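You operate a simulated robot arm through the tools that you are given. There is no shell and no other tool.

You run a simulated robot arm. Do the job below in one go: nothing can be reset, and whatever is moved stays where it is left.

Task
Take the play out of the jig handle with an insert.
Fine: shut the handle, read the play display and push the insert of that size into the hub, then swing the handle open and shut once.
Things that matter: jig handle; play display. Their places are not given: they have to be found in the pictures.

The check looks at the end state, three seconds after you hand in, the way a careful person would. Anything else that was tipped, shoved, dropped, spilled or broken makes it a failure.

Robot
A 7-joint arm with a two-finger parallel gripper, fixed in place. Base frame: the origin is on the floor under the middle of its stand, x ahead of it, y to its left, z up; the work surface is at about z = 0.88. Readings come in m, rad, newtons and seconds.
It reaches about 1.479 m from its shoulder. Its first joint turns from -2.897 to 2.897 rad. Payload 4.4 kg.
The tool frame sits at the grasp point between the pads (the TCP): z along the fingers, y along the line on which they close. The tips reach 0.023 m beyond it. The gripper opens to 0.094 m. The fingers are 0.038 m wide and 0.01 m thick; the gripper's body (0.054 by 0.096 m) begins 0.039 m behind the TCP.
Orientation is told as [roll, pitch, yaw] about the base's x, y, z axes, in that order, counted from this pose: with the fingers straight down and closing along the base's y, the tool's x points along the base's -x, its y along +y and its z along -z.

Tools
- The arm moves only by the tool apply_moves. Its argument "deltas" is a list that holds one entry, the list of rows, each a list of 7 numbers: the finger opening in m, from 0 to 0.094, then the shift along the tool's x, y, z in units of 20 mm (1.0 is 20 mm), then the turn, a rotation vector about the tool's x, y, z in units of 5 degrees (1.0 is 5 degrees). In form: [[[grip, tx, ty, tz, wx, wy, wz], ...]]. A call has 1 to 20 rows; each row shifts and turns the commanded pose from where the row before left it, along the tool's axes as they then stand. A call with a number of a shift or a turn outside -1 to 1 is refused whole. A row lasts 0.2 s, in which the tool goes at most 0.05 m and 0.15 rad; a call with a longer step from one row to the next is refused whole, and so is a gripper value outside its range. A pose out of reach is approached as far as the arm can. The call stops where the force on the tool passes 50 N (or 10 N more than at its start, if that is more) or the arm is blocked; 0.2 s more then pass. Each finger travels about 0.072 m/s and halts on what it meets, pressing with about 37 N; the grip force reading is that of the motor and also rises with nothing between the fingers. The clock runs only during rows and for 0.2 s after the last one: add rows that do not move to give the fingers time. It gives the time, the measured TCP pose, the force on the tool (base axes), the opening and the grip force at its end, in the units of the frame above (readings bear some noise), with the torque about the TCP (base axes, N m) and any sound that the robot's microphone picked up.
- Cameras (640 x 400 px; columns grow to the right, rows downward): "scene" is fixed at [0.0513, -0.4994, 1.5021]; the picture's right is [0.79, -0.62, 0.00], its down [-0.26, -0.33, -0.91] and it looks along [0.56, 0.72, -0.41] (base axes); focal length 372 px, centre (320, 200). "wrist" rides on the gripper at [0.086, 0.016, -0.075] in the tool frame; the picture's right is [-0.18, 0.98, 0.00], its down [-0.58, -0.11, -0.81] and it looks along [-0.79, -0.15, 0.59] (tool axes); focal length 243 px, centre (320, 200).
- grab_frame(camera): a new picture of that camera. The clock stands still meanwhile.
- point_at(camera, pixels): for up to 12 pixels [column, row] of the newest picture of that camera ("zoom" is the newest enlarged one), the place [x, y, z] in the base frame of the surface seen there, good to about 0.002 m. The clock stands still meanwhile.
- close_up(camera, box): a new picture of the part [left, top, right, bottom] of that camera's present view, enlarged. The clock stands still meanwhile.
- sign_off(): hands the job in; it is judged then, once.

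Leave the gripper open and the arm clear of the work at the hand-in unless told otherwise.

The tools are called after ">>>" as name(argument=value, ...) on one line, values as JSON. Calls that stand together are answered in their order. apply_moves: Moves the arm, as the interface text tells. Its arguments: {"type":"object","properties":{"deltas":{"type":"array"}},"required":["deltas"]} The other tools are called the same way: grab_frame (camera) takes a picture; point_at (camera, pixels) gives the place of the surface under pixels of a picture; close_up (camera, box) takes an enlarged picture of a part of a camera's view; sign_off () hands the job in.

At the start:

```text
time: 0.0
tcp_pos: [0.6059, 0.4148, 1.255]
tool_rot: [-0.001, -0.001, 0.001]
ft_force: [0.0, 0.3, -0.4]
torque: [-0.03, -0.01, 0.01]
width: 0.0941
grip_force: 0.1
```

scene: 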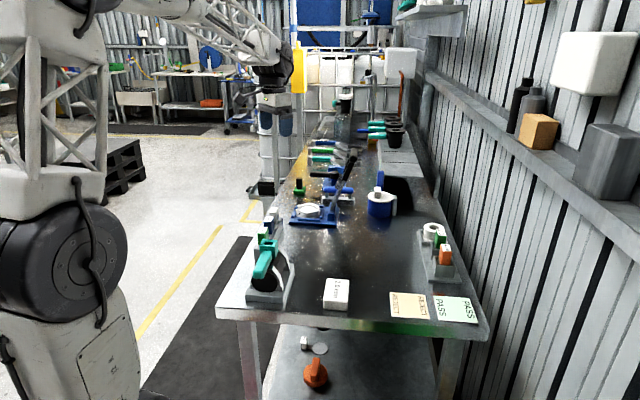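
wrist: 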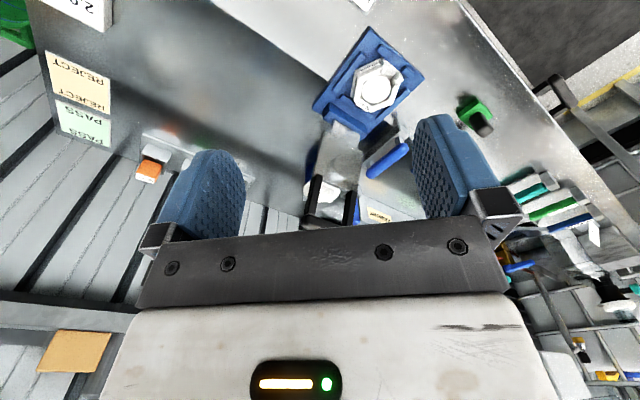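

I start by looking closer at the bench. In the scene picture there is a blue jig near (310,212), a black lever near (345,170), a white object at (337,293), and racks at (268,265) and (438,250). I will enlarge these parts.

>>> close_up(camera="scene", box=[260, 130, 420, 230])

>>> close_up(camera="scene", box=[220, 200, 380, 320])

>>> close_up(camera="scene", box=[370, 200, 490, 330])

>>> close_up(camera="wrist", box=[220, 0, 520, 240])

```text
4.00 times, centred on (340, 180) of scene
```

zoom: 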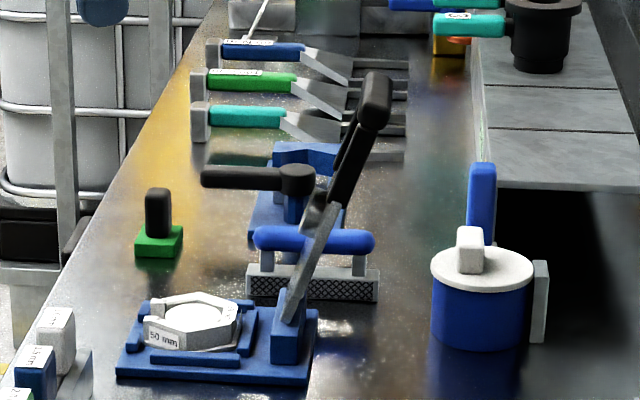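

```text
3.33 times, centred on (300, 260) of scene
```

zoom: 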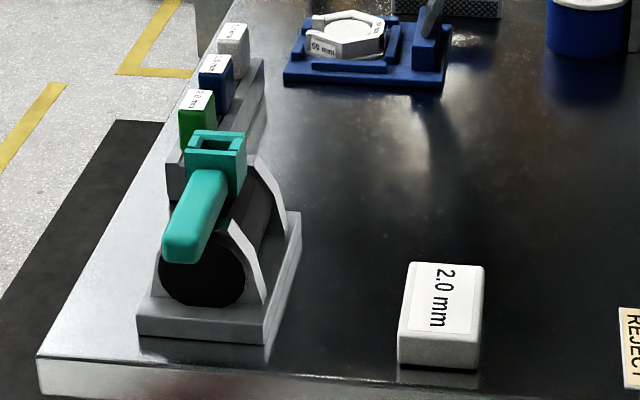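

```text
3.08 times, centred on (430, 265) of scene
```

zoom: 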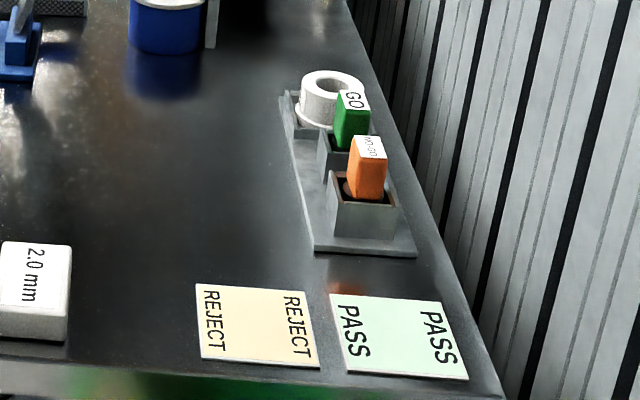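

```text
1.67 times, centred on (370, 120) of wrist
```

zoom: 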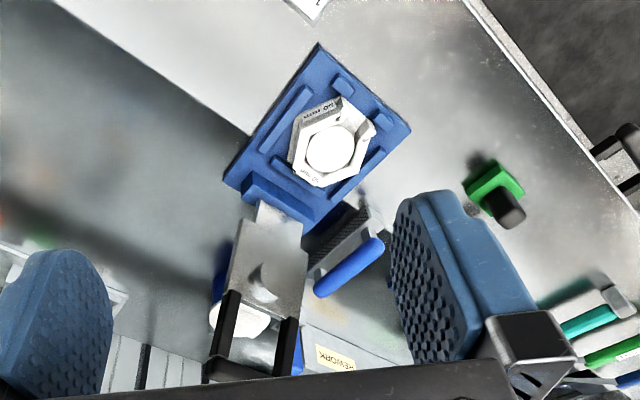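

The teal handle on a drum at (268,265) has a socket on top, and a rack of labelled blocks stands behind it. The "2.0 mm" block at (337,293) may be the display. I enlarge these further and measure some points.

>>> close_up(camera="scene", box=[240, 225, 304, 310])

>>> close_up(camera="scene", box=[250, 200, 300, 245])

>>> close_up(camera="scene", box=[310, 270, 360, 315])

>>> point_at(camera="scene", pixels=[[337, 287], [262, 265], [269, 243], [258, 272], [269, 232], [273, 219], [277, 211], [310, 212], [268, 295], [283, 296], [290, 300], [240, 310]])

```text
4.71 times, centred on (272, 268) of scene
```

zoom: 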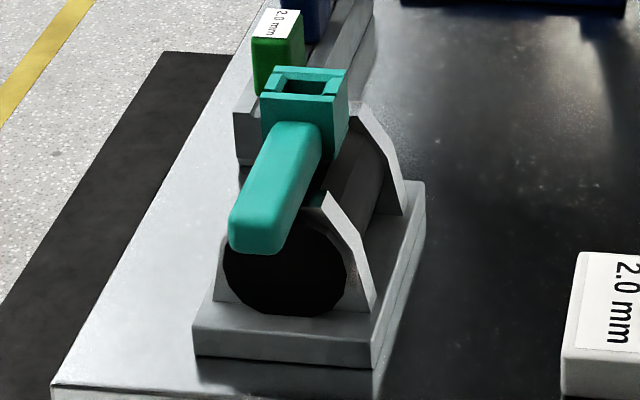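

```text
8.89 times, centred on (275, 222) of scene
```

zoom: 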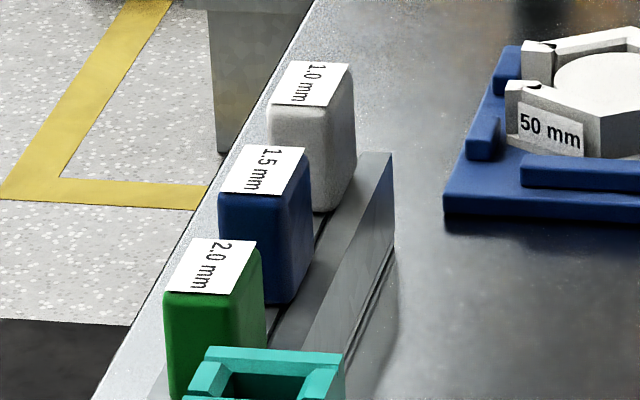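

```text
8.89 times, centred on (335, 292) of scene
```

zoom: 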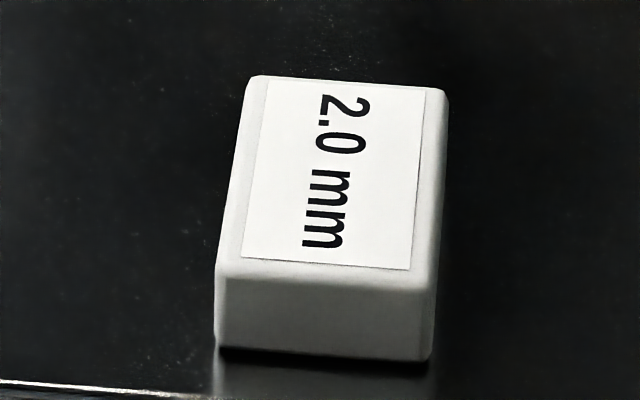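

```text
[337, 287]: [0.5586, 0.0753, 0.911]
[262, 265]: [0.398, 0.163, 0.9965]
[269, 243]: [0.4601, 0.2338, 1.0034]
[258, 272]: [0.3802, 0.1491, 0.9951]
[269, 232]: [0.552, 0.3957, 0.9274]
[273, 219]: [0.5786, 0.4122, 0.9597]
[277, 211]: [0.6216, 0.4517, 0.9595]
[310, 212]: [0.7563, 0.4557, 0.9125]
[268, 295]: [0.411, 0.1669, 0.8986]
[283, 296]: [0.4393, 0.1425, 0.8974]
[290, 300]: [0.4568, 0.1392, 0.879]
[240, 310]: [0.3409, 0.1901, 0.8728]
```

The rack holds three inserts: 2.0 mm (green), 1.5 mm (blue) and 1.0 mm (grey-white). The teal handle with its square socket sits on a drum near (0.42, 0.19). The block at (337,293) reads 2.0 mm now, but the handle may not be shut, so that reading may change. Next I move the wrist camera to look at the teal handle from the other side.

>>> apply_moves(deltas=[[[0.094, 1, 0.6, 0, 0, 0, 0], [0.094, 1, 0.6, 0, 0, 0, 0], [0.094, 1, 0.6, 0, 0, 0, 0], [0.094, 1, 0.6, 0, 0, 0, 0], [0.094, 1, 0.6, 0, 0, 0, 0], [0.094, 1, 0.6, 0, 0, 0, 0], [0.094, 1, 0.6, 0, 0, 0, 0], [0.094, 1, 0.6, 0, 0, 0, 0], [0.094, 1, 0.6, 0, 0, 0, 0], [0.094, 0, 0, 0, 0, 0, 1], [0.094, 0, 0, 0, 0, 0, 1], [0.094, 0, 0, 0, 0, 0, 1], [0.094, 0, 0, 0, 0, 0, 1], [0.094, 0, 0, 0, 0, 0, 1], [0.094, 0, 0, 0, 0, 0, 1], [0.094, 0, 0, 0, 0, 0, 1], [0.094, 0, 0, 0, 0, 0, 1], [0.094, 0, 0, 0, 0, 0, 1], [0.094, 0, 0, 0, 0, 0, 1]]])

>>> grab_frame(camera="wrist")

>>> grab_frame(camera="scene")

```text
time: 4.0
tcp_pos: [0.4265, 0.5239, 1.255]
tool_rot: [-0.002, 0.001, -0.875]
ft_force: [0.3, 0.2, -0.1]
torque: [0.03, 0.01, 0.0]
width: 0.0939
grip_force: 0.0
```

```text
taken
```

wrist: 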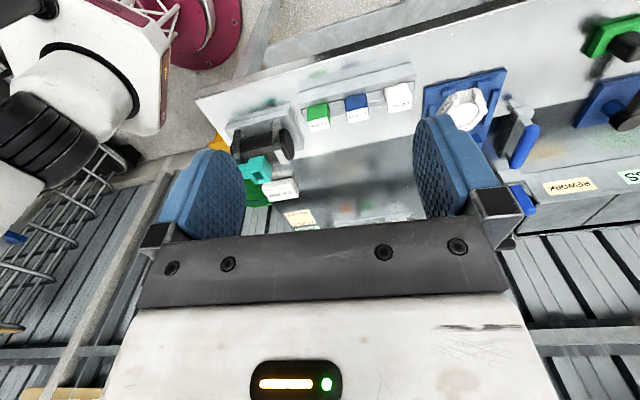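

```text
taken
```

scene: 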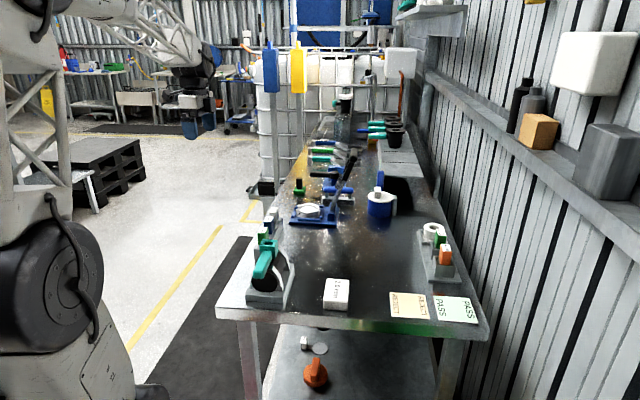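

The wrist camera now sees the drum with the teal handle near (255,155), the inserts at (318,115), (357,107) and (398,97), and the blue jig at (465,105). I enlarge it.

>>> close_up(camera="wrist", box=[200, 70, 430, 230])

>>> close_up(camera="wrist", box=[210, 90, 310, 220])

```text
2.50 times, centred on (315, 150) of wrist
```

zoom: 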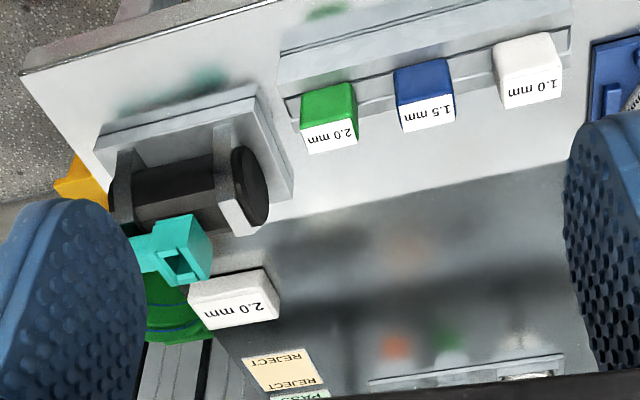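

```text
3.08 times, centred on (260, 155) of wrist
```

zoom: 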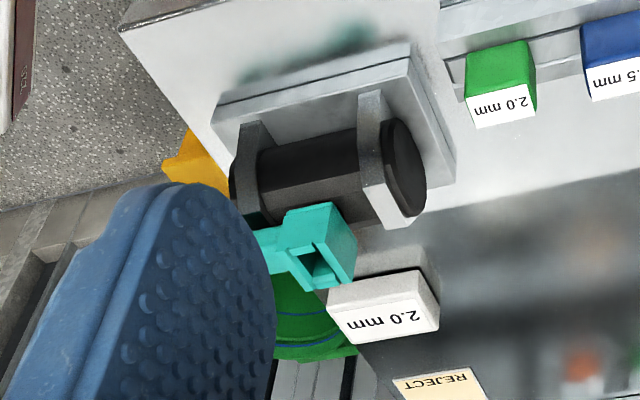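

I see a horizontal black shaft in two brackets, with a teal socket and handle on it. I measure points in this enlarged picture.

>>> point_at(camera="zoom", pixels=[[300, 175], [405, 165], [380, 205], [300, 210], [350, 240], [320, 265], [280, 240], [310, 240], [250, 205], [265, 145], [430, 100], [225, 115]])

```text
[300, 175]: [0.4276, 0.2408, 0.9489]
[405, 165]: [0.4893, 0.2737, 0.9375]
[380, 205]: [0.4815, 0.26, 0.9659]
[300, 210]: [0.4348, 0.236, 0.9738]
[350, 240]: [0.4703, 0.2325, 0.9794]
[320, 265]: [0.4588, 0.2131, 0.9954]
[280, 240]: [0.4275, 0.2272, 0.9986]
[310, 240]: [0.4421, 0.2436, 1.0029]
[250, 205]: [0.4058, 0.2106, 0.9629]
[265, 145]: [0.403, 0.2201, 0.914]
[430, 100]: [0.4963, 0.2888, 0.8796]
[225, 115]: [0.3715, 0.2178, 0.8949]
```

The shaft runs roughly from (0.40, 0.17) to (0.49, 0.27). I turn the tool another 20° and move closer, so the wrist camera gets a clear view of the handle.

>>> apply_moves(deltas=[[[0.094, 0, 0, 0, 0, 0, 1], [0.094, 0, 0, 0, 0, 0, 1], [0.094, 0, 0, 0, 0, 0, 1], [0.094, 0, 0, 0, 0, 0, 1], [0.094, -0.74, -0.32, 0.9, 0, 0, 0], [0.094, -0.74, -0.32, 0.9, 0, 0, 0], [0.094, -0.74, -0.32, 0.9, 0, 0, 0], [0.094, -0.74, -0.32, 0.9, 0, 0, 0], [0.094, -0.74, -0.32, 0.9, 0, 0, 0], [0.094, -0.74, -0.32, 0.9, 0, 0, 0], [0.094, -0.74, -0.32, 0.9, 0, 0, 0], [0.094, -0.74, -0.32, 0.9, 0, 0, 0], [0.094, 0, 0, 0, 0, 0, 0]]])

>>> grab_frame(camera="wrist")

>>> grab_frame(camera="scene")

```text
time: 6.8
tcp_pos: [0.4171, 0.3934, 1.11]
tool_rot: [-0.001, -0.001, -1.221]
ft_force: [-0.2, 0.9, 0.0]
torque: [0.0, 0.02, 0.01]
width: 0.094
grip_force: 0.1
```

```text
taken
```

wrist: 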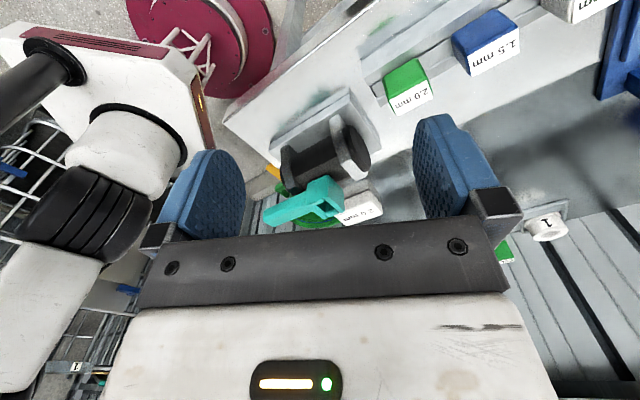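

```text
taken
```

scene: 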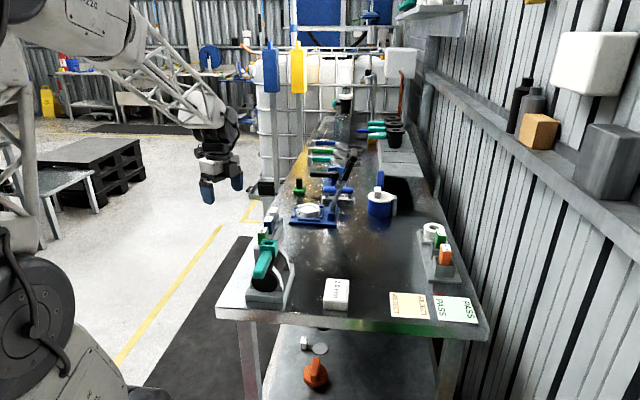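

Now the handle is in view near (310,195), and I enlarge it.

>>> close_up(camera="wrist", box=[245, 80, 405, 230])

>>> point_at(camera="wrist", pixels=[[275, 215], [300, 208], [312, 190], [330, 185], [327, 207], [340, 195], [316, 157], [290, 165], [356, 148], [337, 152], [345, 95], [275, 135]])

```text
2.67 times, centred on (325, 155) of wrist
```

zoom: 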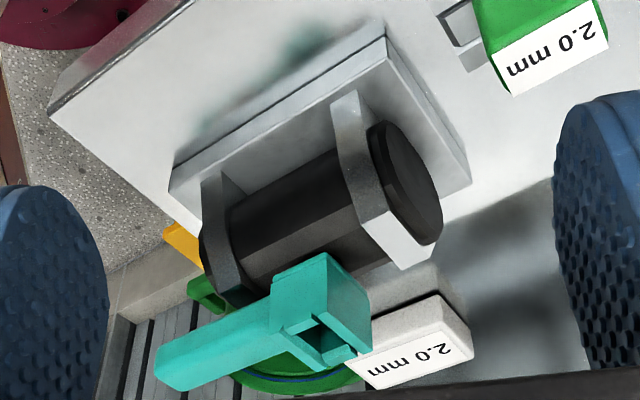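

```text
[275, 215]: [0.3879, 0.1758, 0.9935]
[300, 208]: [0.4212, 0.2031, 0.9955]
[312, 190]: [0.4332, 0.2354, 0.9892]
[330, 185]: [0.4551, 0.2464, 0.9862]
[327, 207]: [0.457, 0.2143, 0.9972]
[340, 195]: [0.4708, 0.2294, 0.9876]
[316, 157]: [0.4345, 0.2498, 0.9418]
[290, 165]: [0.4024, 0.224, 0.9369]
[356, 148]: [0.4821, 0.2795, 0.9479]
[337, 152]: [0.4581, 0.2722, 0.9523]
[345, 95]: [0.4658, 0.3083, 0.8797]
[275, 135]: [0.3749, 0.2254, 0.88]
```

The socket is a square teal collar on the shaft, open at the top, with the grip bar running along the shaft. I measure more points to find the shaft axis, the plate and the socket.

>>> point_at(camera="zoom", pixels=[[383, 50], [178, 182], [463, 178], [410, 183], [385, 130], [432, 235], [375, 165], [330, 115], [235, 190], [350, 170], [225, 240], [205, 250]])

>>> point_at(camera="zoom", pixels=[[280, 270], [325, 260], [368, 300], [375, 350], [330, 360], [285, 328], [320, 345], [325, 338], [160, 365], [175, 340], [265, 305], [260, 350]])

```text
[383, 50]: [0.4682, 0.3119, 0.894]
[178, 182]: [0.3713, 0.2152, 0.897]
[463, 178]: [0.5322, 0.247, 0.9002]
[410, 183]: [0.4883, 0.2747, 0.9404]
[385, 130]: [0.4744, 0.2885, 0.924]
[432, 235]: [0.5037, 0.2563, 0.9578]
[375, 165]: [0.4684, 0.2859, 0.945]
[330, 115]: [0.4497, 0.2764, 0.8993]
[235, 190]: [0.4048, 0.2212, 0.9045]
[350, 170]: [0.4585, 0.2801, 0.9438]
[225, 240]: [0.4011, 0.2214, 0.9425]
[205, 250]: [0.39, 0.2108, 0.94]
```

```text
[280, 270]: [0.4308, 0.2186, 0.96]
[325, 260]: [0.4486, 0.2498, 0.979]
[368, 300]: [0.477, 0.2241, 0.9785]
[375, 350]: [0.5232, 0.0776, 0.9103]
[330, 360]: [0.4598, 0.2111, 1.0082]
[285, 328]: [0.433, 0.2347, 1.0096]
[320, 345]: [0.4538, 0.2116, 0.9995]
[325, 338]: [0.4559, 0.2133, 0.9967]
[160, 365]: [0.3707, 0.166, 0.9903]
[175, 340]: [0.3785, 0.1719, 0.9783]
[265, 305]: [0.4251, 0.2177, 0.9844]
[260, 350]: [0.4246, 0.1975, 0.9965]
```

The plate is turned 45°: the shaft axis runs along (0.707, 0.707) through about (0.452, 0.231) at z ≈ 0.94, and the socket top is at z ≈ 1.01. I enlarge the scene view of the handle, the rack and the rest of the bench, to see which way the handle swings.

>>> close_up(camera="scene", box=[245, 230, 295, 262])

>>> close_up(camera="scene", box=[240, 250, 300, 310])

>>> close_up(camera="wrist", box=[285, 160, 365, 225])

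```text
12.50 times, centred on (270, 246) of scene
```

zoom: 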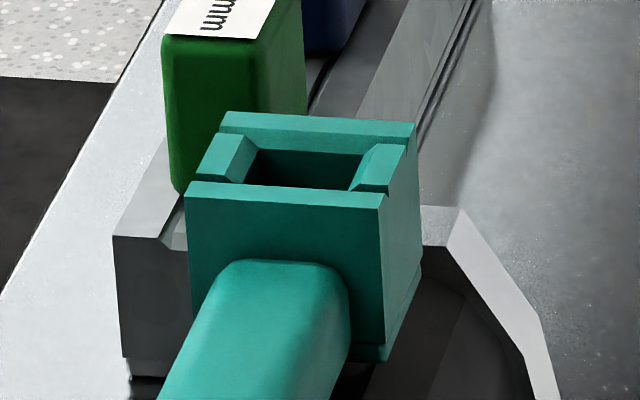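

```text
6.67 times, centred on (270, 280) of scene
```

zoom: 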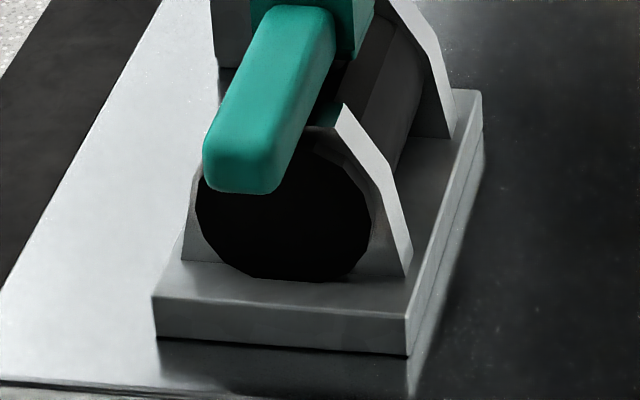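

```text
6.15 times, centred on (325, 192) of wrist
```

zoom: 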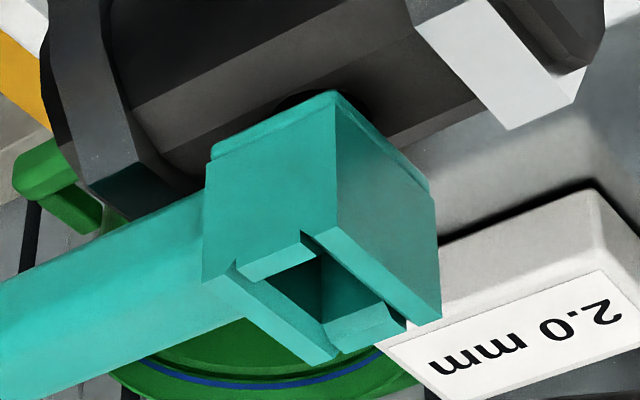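

A thin dark disc shows under the teal socket (at (320,95) of the last picture), which hints at a vertical pivot. Before touching it I check the other lever-like things further along the bench, around (325,175) and (345,165).

>>> close_up(camera="scene", box=[285, 145, 365, 230])

>>> close_up(camera="scene", box=[300, 80, 430, 170])

>>> close_up(camera="scene", box=[280, 325, 380, 400])

```text
4.71 times, centred on (325, 188) of scene
```

zoom: 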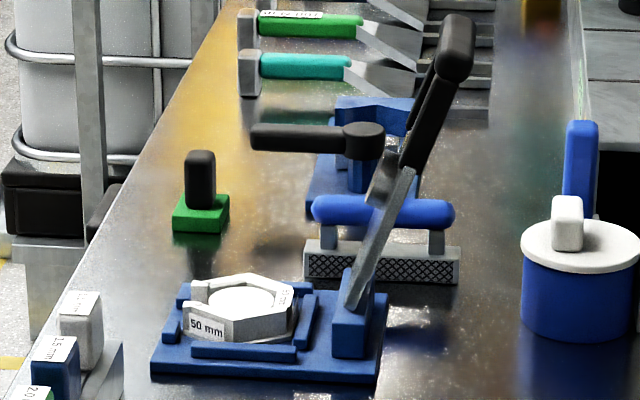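

```text
4.44 times, centred on (365, 125) of scene
```

zoom: 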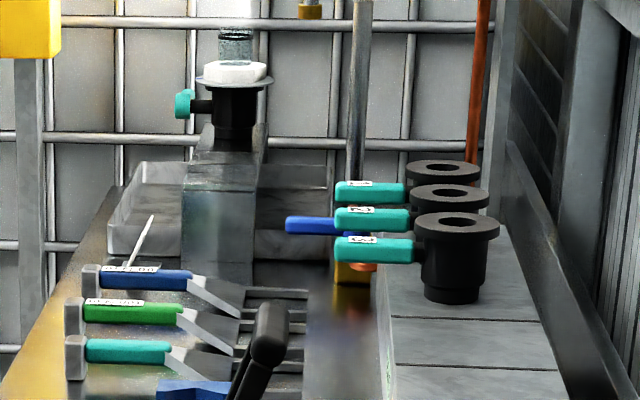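

```text
5.33 times, centred on (330, 362) of scene
```

zoom: 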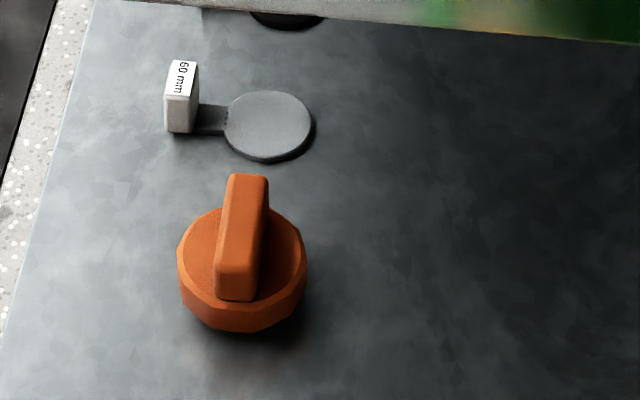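

Those other items (the blue clamp jig, the latch, the portafilter-like cups) have no socket or size inserts, so the teal handle is the jig handle. Next I raise the tool and turn it to line up with the bar (yaw about +45°). That also gives a view from the other end.

>>> apply_moves(deltas=[[[0.094, 0, 0, -1, 0, 0, 0], [0.094, 0, 0, -1, 0, 0, 0], [0.094, 0, 0, -1, 0, 0, 0], [0.094, 0, 0, 0, 0, 0, -1], [0.094, 0, 0, 0, 0, 0, -1], [0.094, 0, 0, 0, 0, 0, -1], [0.094, 0, 0, 0, 0, 0, -1], [0.094, 0, 0, 0, 0, 0, -1], [0.094, 0, 0, 0, 0, 0, -1], [0.094, 0, 0, 0, 0, 0, -1], [0.094, 0, 0, 0, 0, 0, -1], [0.094, 0, 0, 0, 0, 0, -1], [0.094, 0, 0, 0, 0, 0, -1], [0.094, 0, 0, 0, 0, 0, -1], [0.094, 0, 0, 0, 0, 0, -1], [0.094, 0, 0, 0, 0, 0, -1], [0.094, 0, 0, 0, 0, 0, -1], [0.094, 0, 0, 0, 0, 0, -1], [0.094, 0, 0, 0, 0, 0, -1], [0.094, 0, 0, 0, 0, 0, -1]]])

>>> apply_moves(deltas=[[[0.094, 0, 0, 0, 0, 0, -1], [0.094, 0, 0, 0, 0, 0, -1], [0.094, 0, 0, 0, 0, 0, -1], [0.094, 0, 0, 0, 0, 0, -1], [0.094, 0, 0, 0, 0, 0, -1], [0.094, 0, 0, 0, 0, 0, -1], [0.094, 0.96, -0.64, 0, 0, 0, 0], [0.094, 0.96, -0.64, 0, 0, 0, 0], [0.094, 0.96, -0.64, 0, 0, 0, 0], [0.094, 0.96, -0.64, 0, 0, 0, 0], [0.094, 0.96, -0.64, 0, 0, 0, 0], [0.094, 0.96, -0.64, 0, 0, 0, 0], [0.094, 0.96, -0.64, 0, 0, 0, 0], [0.094, 0.96, -0.64, 0, 0, 0, 0], [0.094, 0.96, -0.64, 0, 0, 0, 0], [0.094, 0.96, -0.64, 0, 0, 0, 0], [0.094, 0.96, -0.64, 0, 0, 0, 0], [0.094, 0, 0, 0, 0, 0, 0]]])

>>> grab_frame(camera="wrist")

>>> grab_frame(camera="scene")

```text
time: 11.0
tcp_pos: [0.4188, 0.3949, 1.1716]
tool_rot: [0.001, -0.001, 0.264]
ft_force: [0.1, 0.1, 0.1]
torque: [0.0, -0.01, 0.0]
width: 0.0939
grip_force: 0.0
```

```text
time: 14.8
tcp_pos: [0.3676, 0.1448, 1.1709]
tool_rot: [0.0, 0.0, 0.785]
ft_force: [0.3, -0.2, -0.5]
torque: [0.0, -0.01, 0.05]
width: 0.0943
grip_force: 0.1
```

```text
taken
```

wrist: 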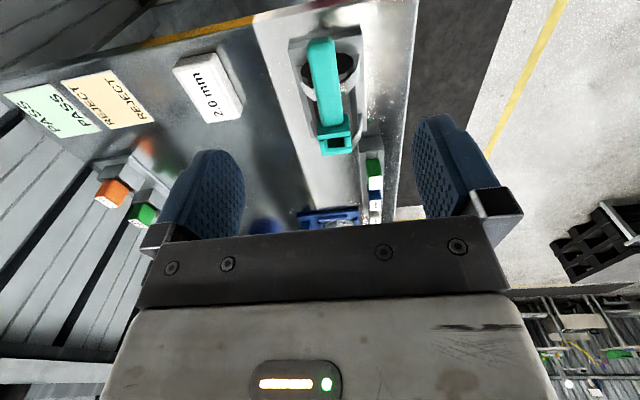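

```text
taken
```

scene: 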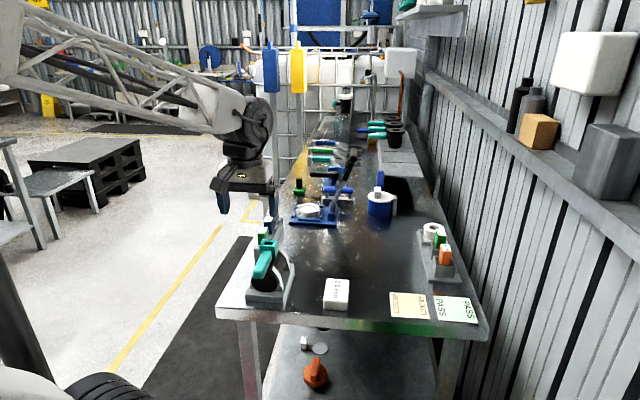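

The wrist camera now looks along the bar from its free end. I enlarge the handle at (330,100).

>>> close_up(camera="wrist", box=[270, 20, 390, 180])

>>> close_up(camera="wrist", box=[340, 130, 400, 230])

>>> point_at(camera="wrist", pixels=[[322, 45], [335, 45], [310, 50], [330, 110], [320, 115], [342, 112], [322, 128], [348, 125], [350, 150], [324, 152], [336, 145], [345, 68]])

```text
2.50 times, centred on (330, 100) of wrist
```

zoom: 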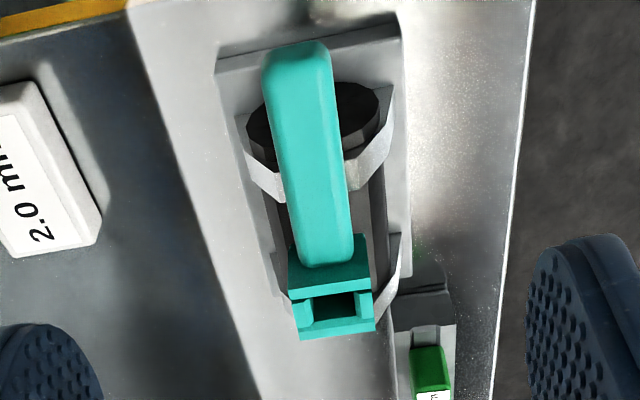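

```text
4.00 times, centred on (370, 180) of wrist
```

zoom: 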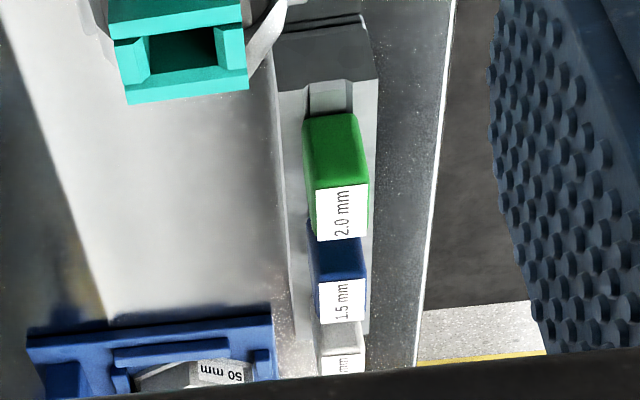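

```text
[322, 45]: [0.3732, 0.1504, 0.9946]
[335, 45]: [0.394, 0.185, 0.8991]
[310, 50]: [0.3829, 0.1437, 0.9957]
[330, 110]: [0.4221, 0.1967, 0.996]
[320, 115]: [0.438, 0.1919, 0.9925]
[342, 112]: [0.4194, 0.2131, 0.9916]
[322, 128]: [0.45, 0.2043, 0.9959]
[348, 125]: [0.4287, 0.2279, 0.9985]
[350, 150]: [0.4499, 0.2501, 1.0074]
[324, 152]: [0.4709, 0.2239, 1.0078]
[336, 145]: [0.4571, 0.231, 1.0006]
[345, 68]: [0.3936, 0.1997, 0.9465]
```

The bar's centre line is at about v = 0.158 and its top at z ≈ 0.996. The free end is at u ≈ 0.367 and the hub centre at about (0.450, 0.227). I lower the open gripper over the free end of the bar, past the shaft's front face, without closing yet.

>>> apply_moves(deltas=[[[0.094, -0.65, -0.04, 0, 0, 0, 0], [0.094, -0.65, -0.04, 0, 0, 0, 0], [0.094, 0, 0, 1, 0, 0, 0], [0.094, 0, 0, 1, 0, 0, 0], [0.094, 0, 0, 1, 0, 0, 0], [0.094, 0, 0, 1, 0, 0, 0], [0.094, 0, 0, 1, 0, 0, 0], [0.094, 0, 0, 1, 0, 0, 0], [0.094, 0, 0, 1, 0, 0, 0], [0.094, 0, 0, 0.8, 0, 0, 0], [0.094, 0, 0, 0.8, 0, 0, 0], [0.094, 0, 0, 0.6, 0, 0, 0], [0.094, 0, 0, 0, 0, 0, 0]]])

>>> grab_frame(camera="scene")

>>> grab_frame(camera="wrist")

```text
time: 17.6
tcp_pos: [0.3876, 0.16, 0.9866]
tool_rot: [-0.001, 0.0, 0.786]
ft_force: [0.4, -0.7, 0.1]
torque: [-0.01, -0.02, 0.01]
width: 0.0937
grip_force: 0.1
```

```text
taken
```

scene: 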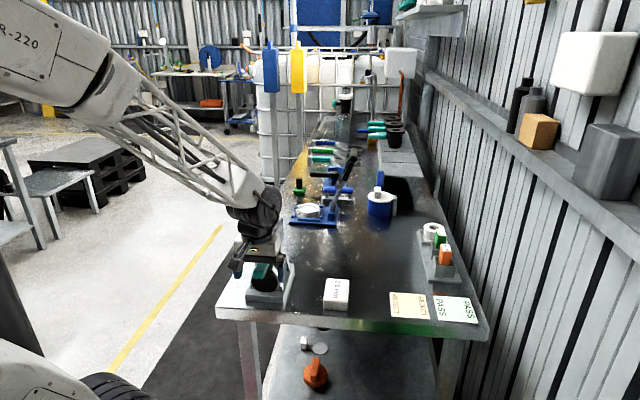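

```text
taken
```

wrist: 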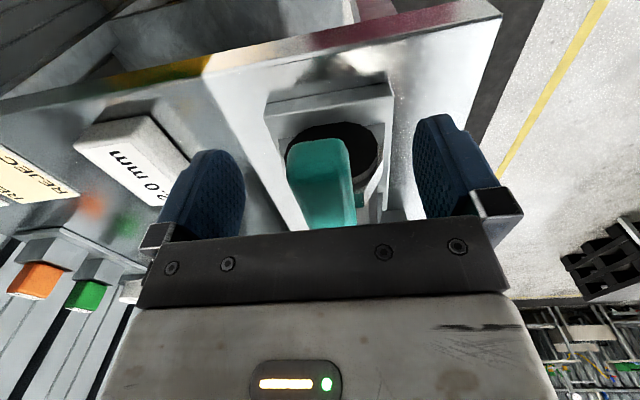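

The bar is between the fingers, roughly centred. I close the gripper on it and read the opening and forces.

>>> apply_moves(deltas=[[[0.06, 0, 0, 0, 0, 0, 0], [0.04, 0, 0, 0, 0, 0, 0], [0.02, 0, 0, 0, 0, 0, 0], [0.01, 0, 0, 0, 0, 0, 0], [0.01, 0, 0, 0, 0, 0, 0], [0.01, 0, 0, 0, 0, 0, 0]]])

>>> close_up(camera="scene", box=[220, 200, 380, 320])

```text
time: 19.0
tcp_pos: [0.387, 0.161, 0.9865]
tool_rot: [0.0, -0.001, 0.785]
ft_force: [-27.6, 30.8, 7.2]
torque: [0.42, 0.0, 1.87]
width: 0.028
grip_force: 45.6
```

```text
3.33 times, centred on (300, 260) of scene
```

zoom: 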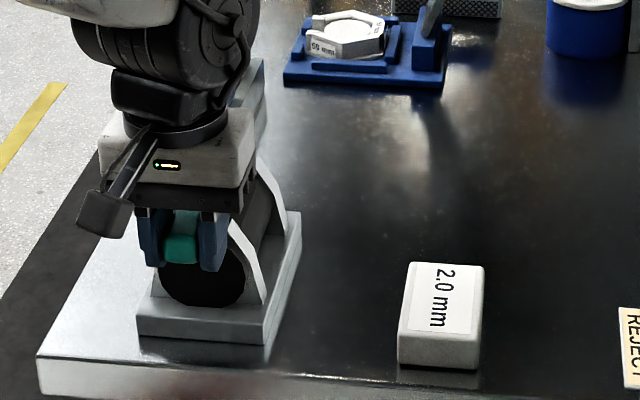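

The bar is held (opening 0.028 m), but the tool feels about 41 N toward −v: my grip is off-centre and the bar does not give toward +v. I shift the tool 2 mm toward −v (tool +y) to relieve it and see how the force changes.

>>> apply_moves(deltas=[[[0.01, 0, 0.05, 0, 0, 0, 0], [0.01, 0, 0.05, 0, 0, 0, 0], [0.01, 0, 0, 0, 0, 0, 0]]])

```text
time: 19.8
tcp_pos: [0.3878, 0.1614, 0.9872]
tool_rot: [0.001, 0.0, 0.783]
ft_force: [9.4, -26.3, 5.9]
torque: [-0.02, -0.27, -2.21]
width: 0.0286
grip_force: 44.5
```

The torques make sense. In the second reading the net moment about a vertical axis through the hub is close to zero, because I shifted the tool without turning it. In the first reading there was a stop in the other direction. So the handle pivots about the vertical axis through the hub and is free toward −v (clockwise from above). I swing it slowly along that arc (R ≈ 0.091 m) and watch the force.

>>> apply_moves(deltas=[[[0.01, 0, 0, 0, 0, 0, 0.25], [0.01, -0.004, 0.199, 0, 0, 0, 0.5], [0.01, -0.004, 0.199, 0, 0, 0, 0.5], [0.01, 0, 0, 0, 0, 0, 0]]])

>>> close_up(camera="scene", box=[220, 200, 380, 320])

```text
time: 20.8
tcp_pos: [0.381, 0.1702, 0.9868]
tool_rot: [0.0, 0.002, 0.674]
ft_force: [24.6, -3.2, -32.6]
torque: [-0.11, 0.0, -1.7]
width: 0.0284
grip_force: 45.1
```

```text
3.33 times, centred on (300, 260) of scene
```

zoom: 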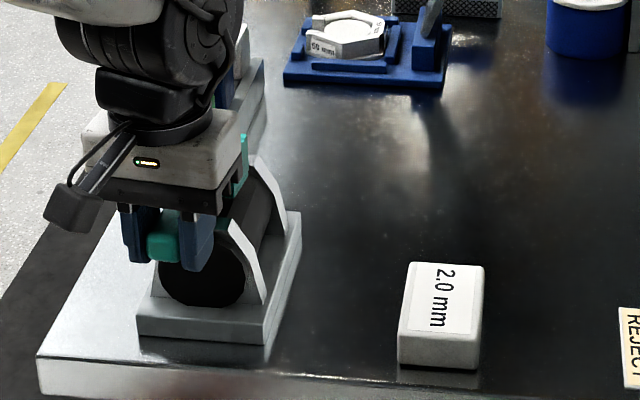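

The bar moved with the tool, but the tool is now pulled down by 33 N and resists the yaw. I look closely at the hub to see whether it turned about the vertical axis or rolled about the shaft.

>>> close_up(camera="scene", box=[240, 225, 304, 290])

>>> grab_frame(camera="wrist")

```text
6.15 times, centred on (272, 258) of scene
```

zoom: 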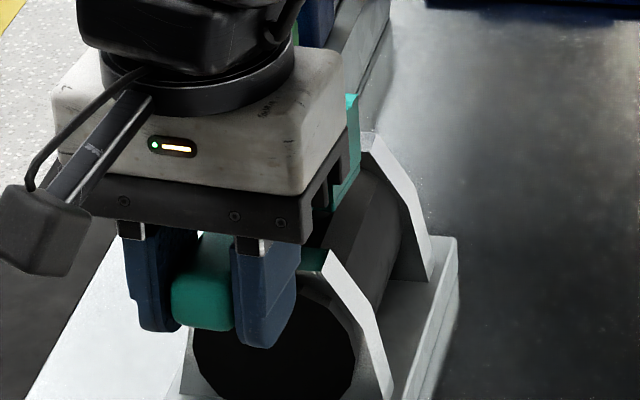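

```text
taken
```

wrist: 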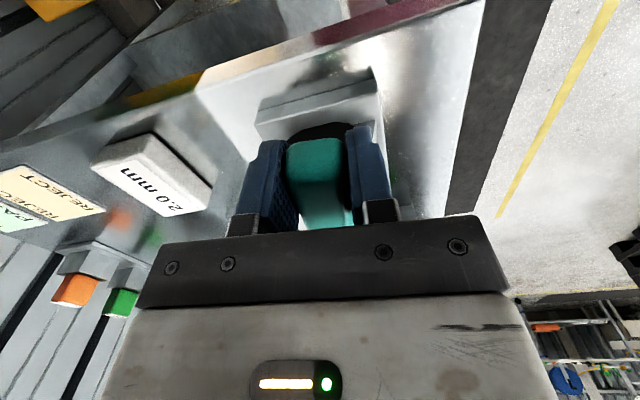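

The pictures don't settle it, so I release the bar, raise the tool and see where the handle rests.

>>> apply_moves(deltas=[[[0.03, 0, 0, 0, 0, 0, 0], [0.05, 0, 0, 0, 0, 0, 0], [0.094, 0, 0, 0, 0, 0, 0], [0.094, 0, 0, 0, 0, 0, 0], [0.094, 0, 0, 0, 0, 0, 0]]])

>>> close_up(camera="scene", box=[240, 225, 304, 290])

>>> apply_moves(deltas=[[[0.094, 0, 0, -1, 0, 0, 0], [0.094, 0, 0, -1, 0, 0, 0], [0.094, 0, 0, -1, 0, 0, 0], [0.094, 0, 0, -1, 0, 0, 0], [0.094, 0, 0, -1, 0, 0, 0], [0.094, 0, 0, -1, 0, 0, 0], [0.094, 0, 0, -1, 0, 0, 0], [0.094, 0, 0, -1, 0, 0, 0], [0.094, 0, 0, -1, 0, 0, 0], [0.094, 0, 0, 0, 0, 0, 0]]])

>>> grab_frame(camera="scene")

>>> grab_frame(camera="wrist")

```text
time: 22.0
tcp_pos: [0.3805, 0.1705, 0.9882]
tool_rot: [0.0, 0.001, 0.677]
ft_force: [-0.7, -0.2, 0.7]
torque: [0.01, 0.01, -0.01]
width: 0.094
grip_force: 0.2
```

```text
6.15 times, centred on (272, 258) of scene
```

zoom: 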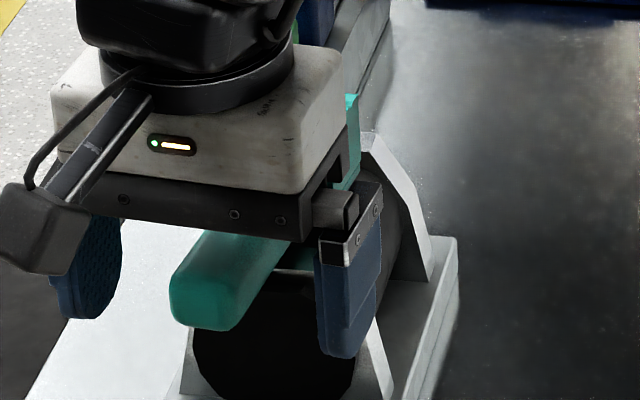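

```text
time: 24.2
tcp_pos: [0.3814, 0.1706, 1.1667]
tool_rot: [0.0, 0.001, 0.675]
ft_force: [-0.5, -0.5, -0.9]
torque: [0.0, 0.01, -0.03]
width: 0.094
grip_force: 0.1
```

```text
taken
```

scene: 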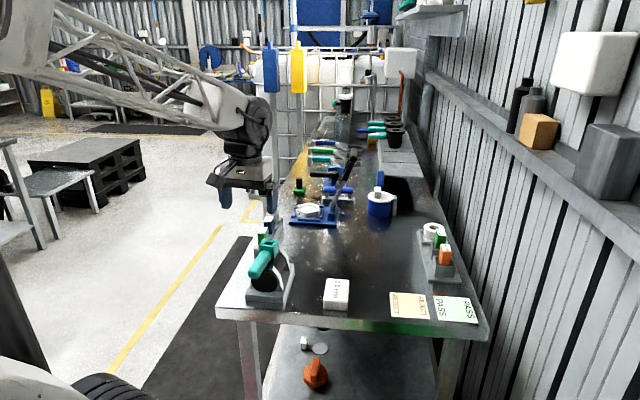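

```text
taken
```

wrist: 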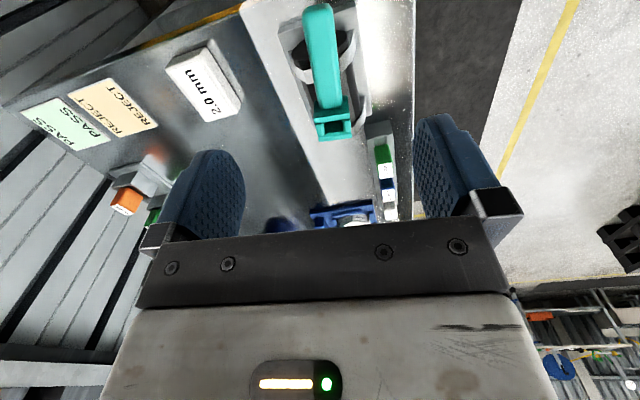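

>>> close_up(camera="scene", box=[240, 225, 304, 310])

>>> close_up(camera="wrist", box=[270, 0, 390, 160])

>>> point_at(camera="scene", pixels=[[262, 260], [256, 268], [250, 275], [262, 242], [278, 242], [270, 240]])

>>> point_at(camera="wrist", pixels=[[318, 15], [306, 15], [330, 15], [325, 90], [317, 112], [346, 110], [349, 130], [322, 135], [334, 125]])

```text
4.71 times, centred on (272, 268) of scene
```

zoom: 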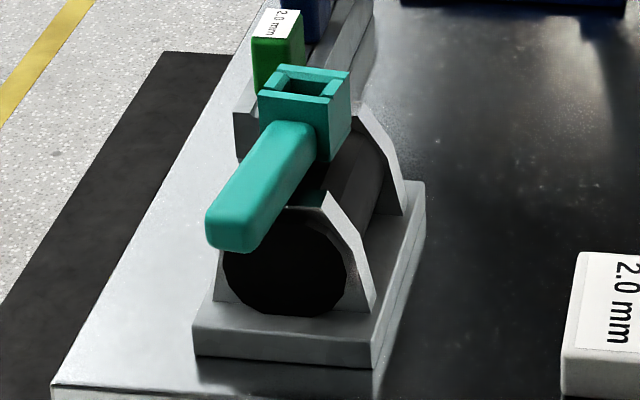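

```text
2.50 times, centred on (330, 80) of wrist
```

zoom: 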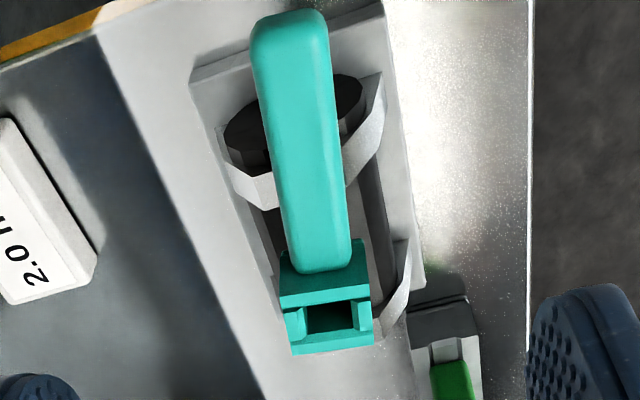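

```text
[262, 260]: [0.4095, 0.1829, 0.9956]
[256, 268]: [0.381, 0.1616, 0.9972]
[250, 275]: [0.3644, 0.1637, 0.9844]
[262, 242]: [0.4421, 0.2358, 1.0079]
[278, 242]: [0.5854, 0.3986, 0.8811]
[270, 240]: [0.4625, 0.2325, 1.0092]
```

```text
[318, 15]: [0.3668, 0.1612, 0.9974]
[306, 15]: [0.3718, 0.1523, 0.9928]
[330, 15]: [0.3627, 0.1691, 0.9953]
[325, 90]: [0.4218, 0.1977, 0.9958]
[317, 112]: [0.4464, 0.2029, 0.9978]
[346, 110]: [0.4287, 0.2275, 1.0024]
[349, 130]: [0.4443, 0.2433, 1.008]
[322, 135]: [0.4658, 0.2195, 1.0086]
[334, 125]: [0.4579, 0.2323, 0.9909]
```

That settles it: the bar has turned about the vertical hub axis (end moved left, height unchanged). I take closer pictures of the hub and bar to pin down the pivot, and re-check the display.

>>> close_up(camera="wrist", box=[300, 90, 364, 145])

>>> close_up(camera="scene", box=[310, 265, 365, 315])

```text
7.27 times, centred on (332, 118) of wrist
```

zoom: 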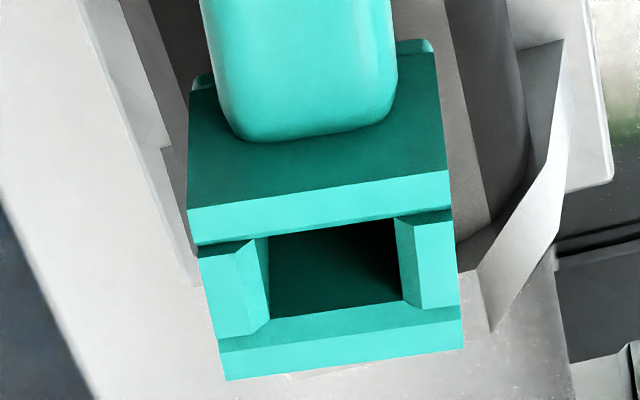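

```text
8.00 times, centred on (338, 290) of scene
```

zoom: 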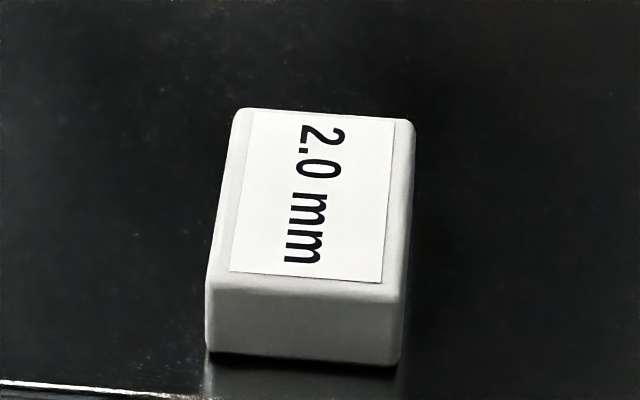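

The display still reads 2.0 mm. I retake the hub close-up and measure its corners and opening.

>>> close_up(camera="wrist", box=[300, 90, 364, 145])

>>> point_at(camera="zoom", pixels=[[192, 215], [446, 178], [455, 345], [230, 375], [193, 238], [445, 203], [458, 312], [222, 345], [230, 290], [435, 260], [330, 270], [300, 60]])

>>> point_at(camera="zoom", pixels=[[275, 240], [392, 228], [400, 298], [275, 312], [262, 250], [400, 225], [210, 20], [385, 20], [240, 130], [390, 110], [195, 90], [430, 50]])

```text
7.27 times, centred on (332, 118) of wrist
```

zoom: 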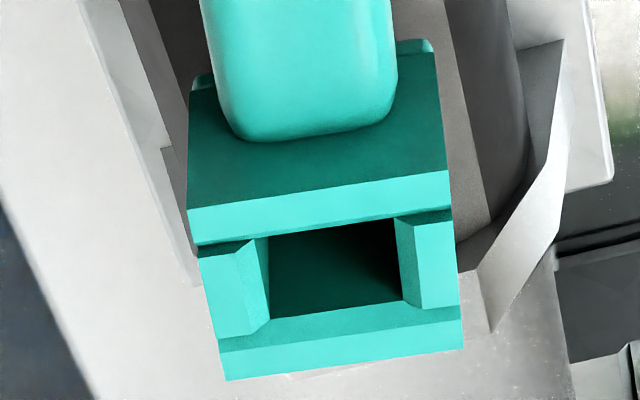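

```text
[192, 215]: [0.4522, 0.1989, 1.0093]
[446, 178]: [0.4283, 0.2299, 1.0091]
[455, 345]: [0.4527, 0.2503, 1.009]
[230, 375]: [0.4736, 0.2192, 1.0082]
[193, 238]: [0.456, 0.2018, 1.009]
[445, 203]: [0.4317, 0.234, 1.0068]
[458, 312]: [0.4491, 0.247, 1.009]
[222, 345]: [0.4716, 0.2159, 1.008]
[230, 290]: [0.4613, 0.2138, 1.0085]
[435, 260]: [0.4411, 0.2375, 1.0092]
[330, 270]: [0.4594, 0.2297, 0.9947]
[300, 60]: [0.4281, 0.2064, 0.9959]
```

```text
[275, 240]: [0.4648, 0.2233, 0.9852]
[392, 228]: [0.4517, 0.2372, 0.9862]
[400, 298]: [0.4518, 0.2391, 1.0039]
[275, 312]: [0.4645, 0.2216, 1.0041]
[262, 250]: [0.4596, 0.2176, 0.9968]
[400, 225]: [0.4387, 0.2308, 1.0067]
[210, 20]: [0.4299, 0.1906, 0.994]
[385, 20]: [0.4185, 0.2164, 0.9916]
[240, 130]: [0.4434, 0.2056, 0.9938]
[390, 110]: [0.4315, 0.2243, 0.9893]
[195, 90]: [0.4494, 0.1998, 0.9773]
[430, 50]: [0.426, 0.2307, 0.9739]
```

The hub is now at about 38°, centred near (0.451, 0.226), with size 0.039 × 0.032 m, and the display still reads 2.0 mm. In-line was a hard stop one way, so the travel is clockwise. I go down over the bar again, cage it loosely (0.032 m, so nothing is clamped) and swing it clockwise in 5° steps.

>>> apply_moves(deltas=[[[0.06, 0, 0, 1, 0, 0, 0], [0.06, 0, 0, 1, 0, 0, 0], [0.06, 0, 0, 1, 0, 0, 0], [0.06, 0, 0, 1, 0, 0, 0], [0.06, 0, 0, 1, 0, 0, 0], [0.06, 0, 0, 1, 0, 0, 0], [0.06, 0, 0, 1, 0, 0, 0], [0.06, 0, 0, 1, 0, 0, 0], [0.06, 0, 0, 1, 0, 0, 0], [0.034, 0, 0, 0, 0, 0, 0], [0.032, 0, 0, 0, 0, 0, 0], [0.032, 0, 0, 0, 0, 0, 0]]])

>>> apply_moves(deltas=[[[0.032, -0.017, 0.398, 0, 0, 0, 1], [0.032, -0.017, 0.398, 0, 0, 0, 1], [0.032, -0.017, 0.398, 0, 0, 0, 1], [0.032, -0.017, 0.398, 0, 0, 0, 1], [0.032, -0.017, 0.398, 0, 0, 0, 1], [0.032, -0.017, 0.398, 0, 0, 0, 1]]])

>>> close_up(camera="scene", box=[220, 200, 380, 320])

```text
time: 26.8
tcp_pos: [0.3798, 0.1704, 0.9861]
tool_rot: [0.001, -0.001, 0.675]
ft_force: [-0.7, 0.1, 0.5]
torque: [-0.02, -0.03, 0.02]
width: 0.0322
grip_force: 0.1
```

```text
time: 28.2
tcp_pos: [0.3615, 0.2137, 0.9878]
tool_rot: [0.0, 0.001, 0.149]
ft_force: [-0.1, -0.8, 0.1]
torque: [0.01, 0.0, 0.04]
width: 0.0326
grip_force: 0.7
```

```text
3.33 times, centred on (300, 260) of scene
```

zoom: 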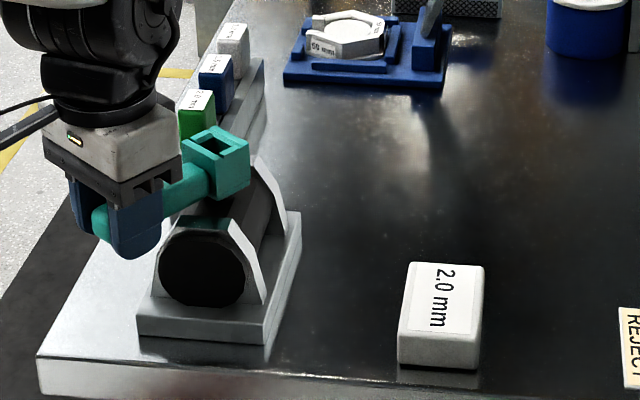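

The handle swings smoothly with almost no force. I keep going clockwise.

>>> apply_moves(deltas=[[[0.032, -0.017, 0.398, 0, 0, 0, 1], [0.032, -0.017, 0.398, 0, 0, 0, 1], [0.032, -0.017, 0.398, 0, 0, 0, 1], [0.032, -0.017, 0.398, 0, 0, 0, 1], [0.032, -0.017, 0.398, 0, 0, 0, 1], [0.032, -0.017, 0.398, 0, 0, 0, 1], [0.032, -0.017, 0.398, 0, 0, 0, 1]]])

>>> close_up(camera="scene", box=[220, 200, 380, 320])

```text
time: 29.8
tcp_pos: [0.3694, 0.2673, 0.9876]
tool_rot: [0.001, -0.001, -0.462]
ft_force: [-1.3, -0.5, 0.7]
torque: [0.03, 0.0, 0.0]
width: 0.0325
grip_force: 0.3
```

```text
3.33 times, centred on (300, 260) of scene
```

zoom: 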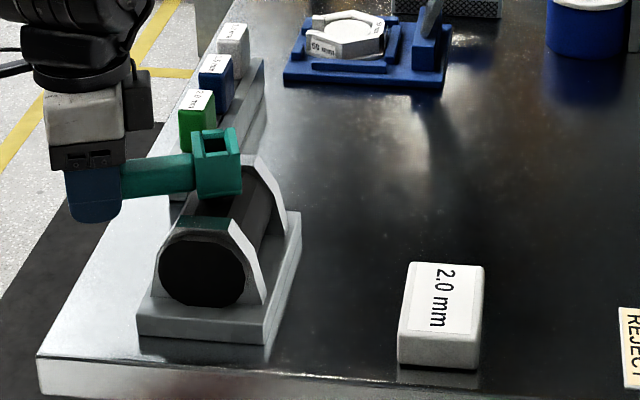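

It still moves freely, and the display still reads 2.0 mm. The bar is about 71° from in-line. I continue in smaller steps and look for the stop.

>>> apply_moves(deltas=[[[0.032, -0.017, 0.398, 0, 0, 0, 1], [0.032, -0.017, 0.398, 0, 0, 0, 1], [0.032, -0.017, 0.398, 0, 0, 0, 1], [0.032, -0.004, 0.199, 0, 0, 0, 0.5]]])

>>> close_up(camera="scene", box=[220, 200, 380, 320])

```text
time: 30.8
tcp_pos: [0.3855, 0.2914, 0.9868]
tool_rot: [-0.001, 0.001, -0.764]
ft_force: [-1.4, -1.6, -0.7]
torque: [-0.01, -0.02, -0.02]
width: 0.0324
grip_force: 0.5
```

```text
3.33 times, centred on (300, 260) of scene
```

zoom: 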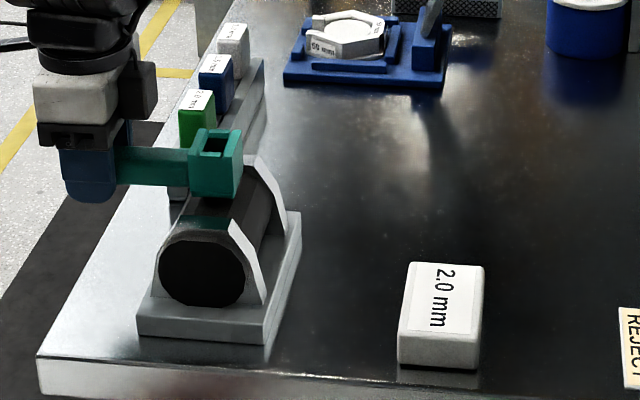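

At about 89° there is still no stop. I continue gently in 2.5° steps.

>>> apply_moves(deltas=[[[0.032, -0.004, 0.199, 0, 0, 0, 0.5], [0.032, -0.004, 0.199, 0, 0, 0, 0.5]]])

>>> close_up(camera="scene", box=[220, 200, 380, 320])

```text
time: 31.4
tcp_pos: [0.3905, 0.2966, 0.9859]
tool_rot: [-0.003, 0.0, -0.85]
ft_force: [-8.1, -16.7, 1.6]
torque: [0.03, 0.08, 0.42]
width: 0.0399
grip_force: 9.0
```

```text
3.33 times, centred on (300, 260) of scene
```

zoom: 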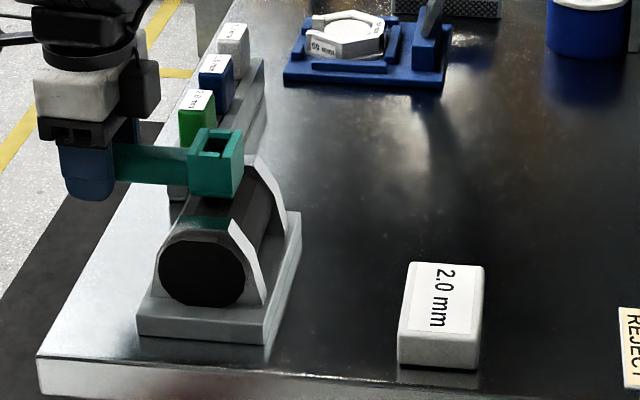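

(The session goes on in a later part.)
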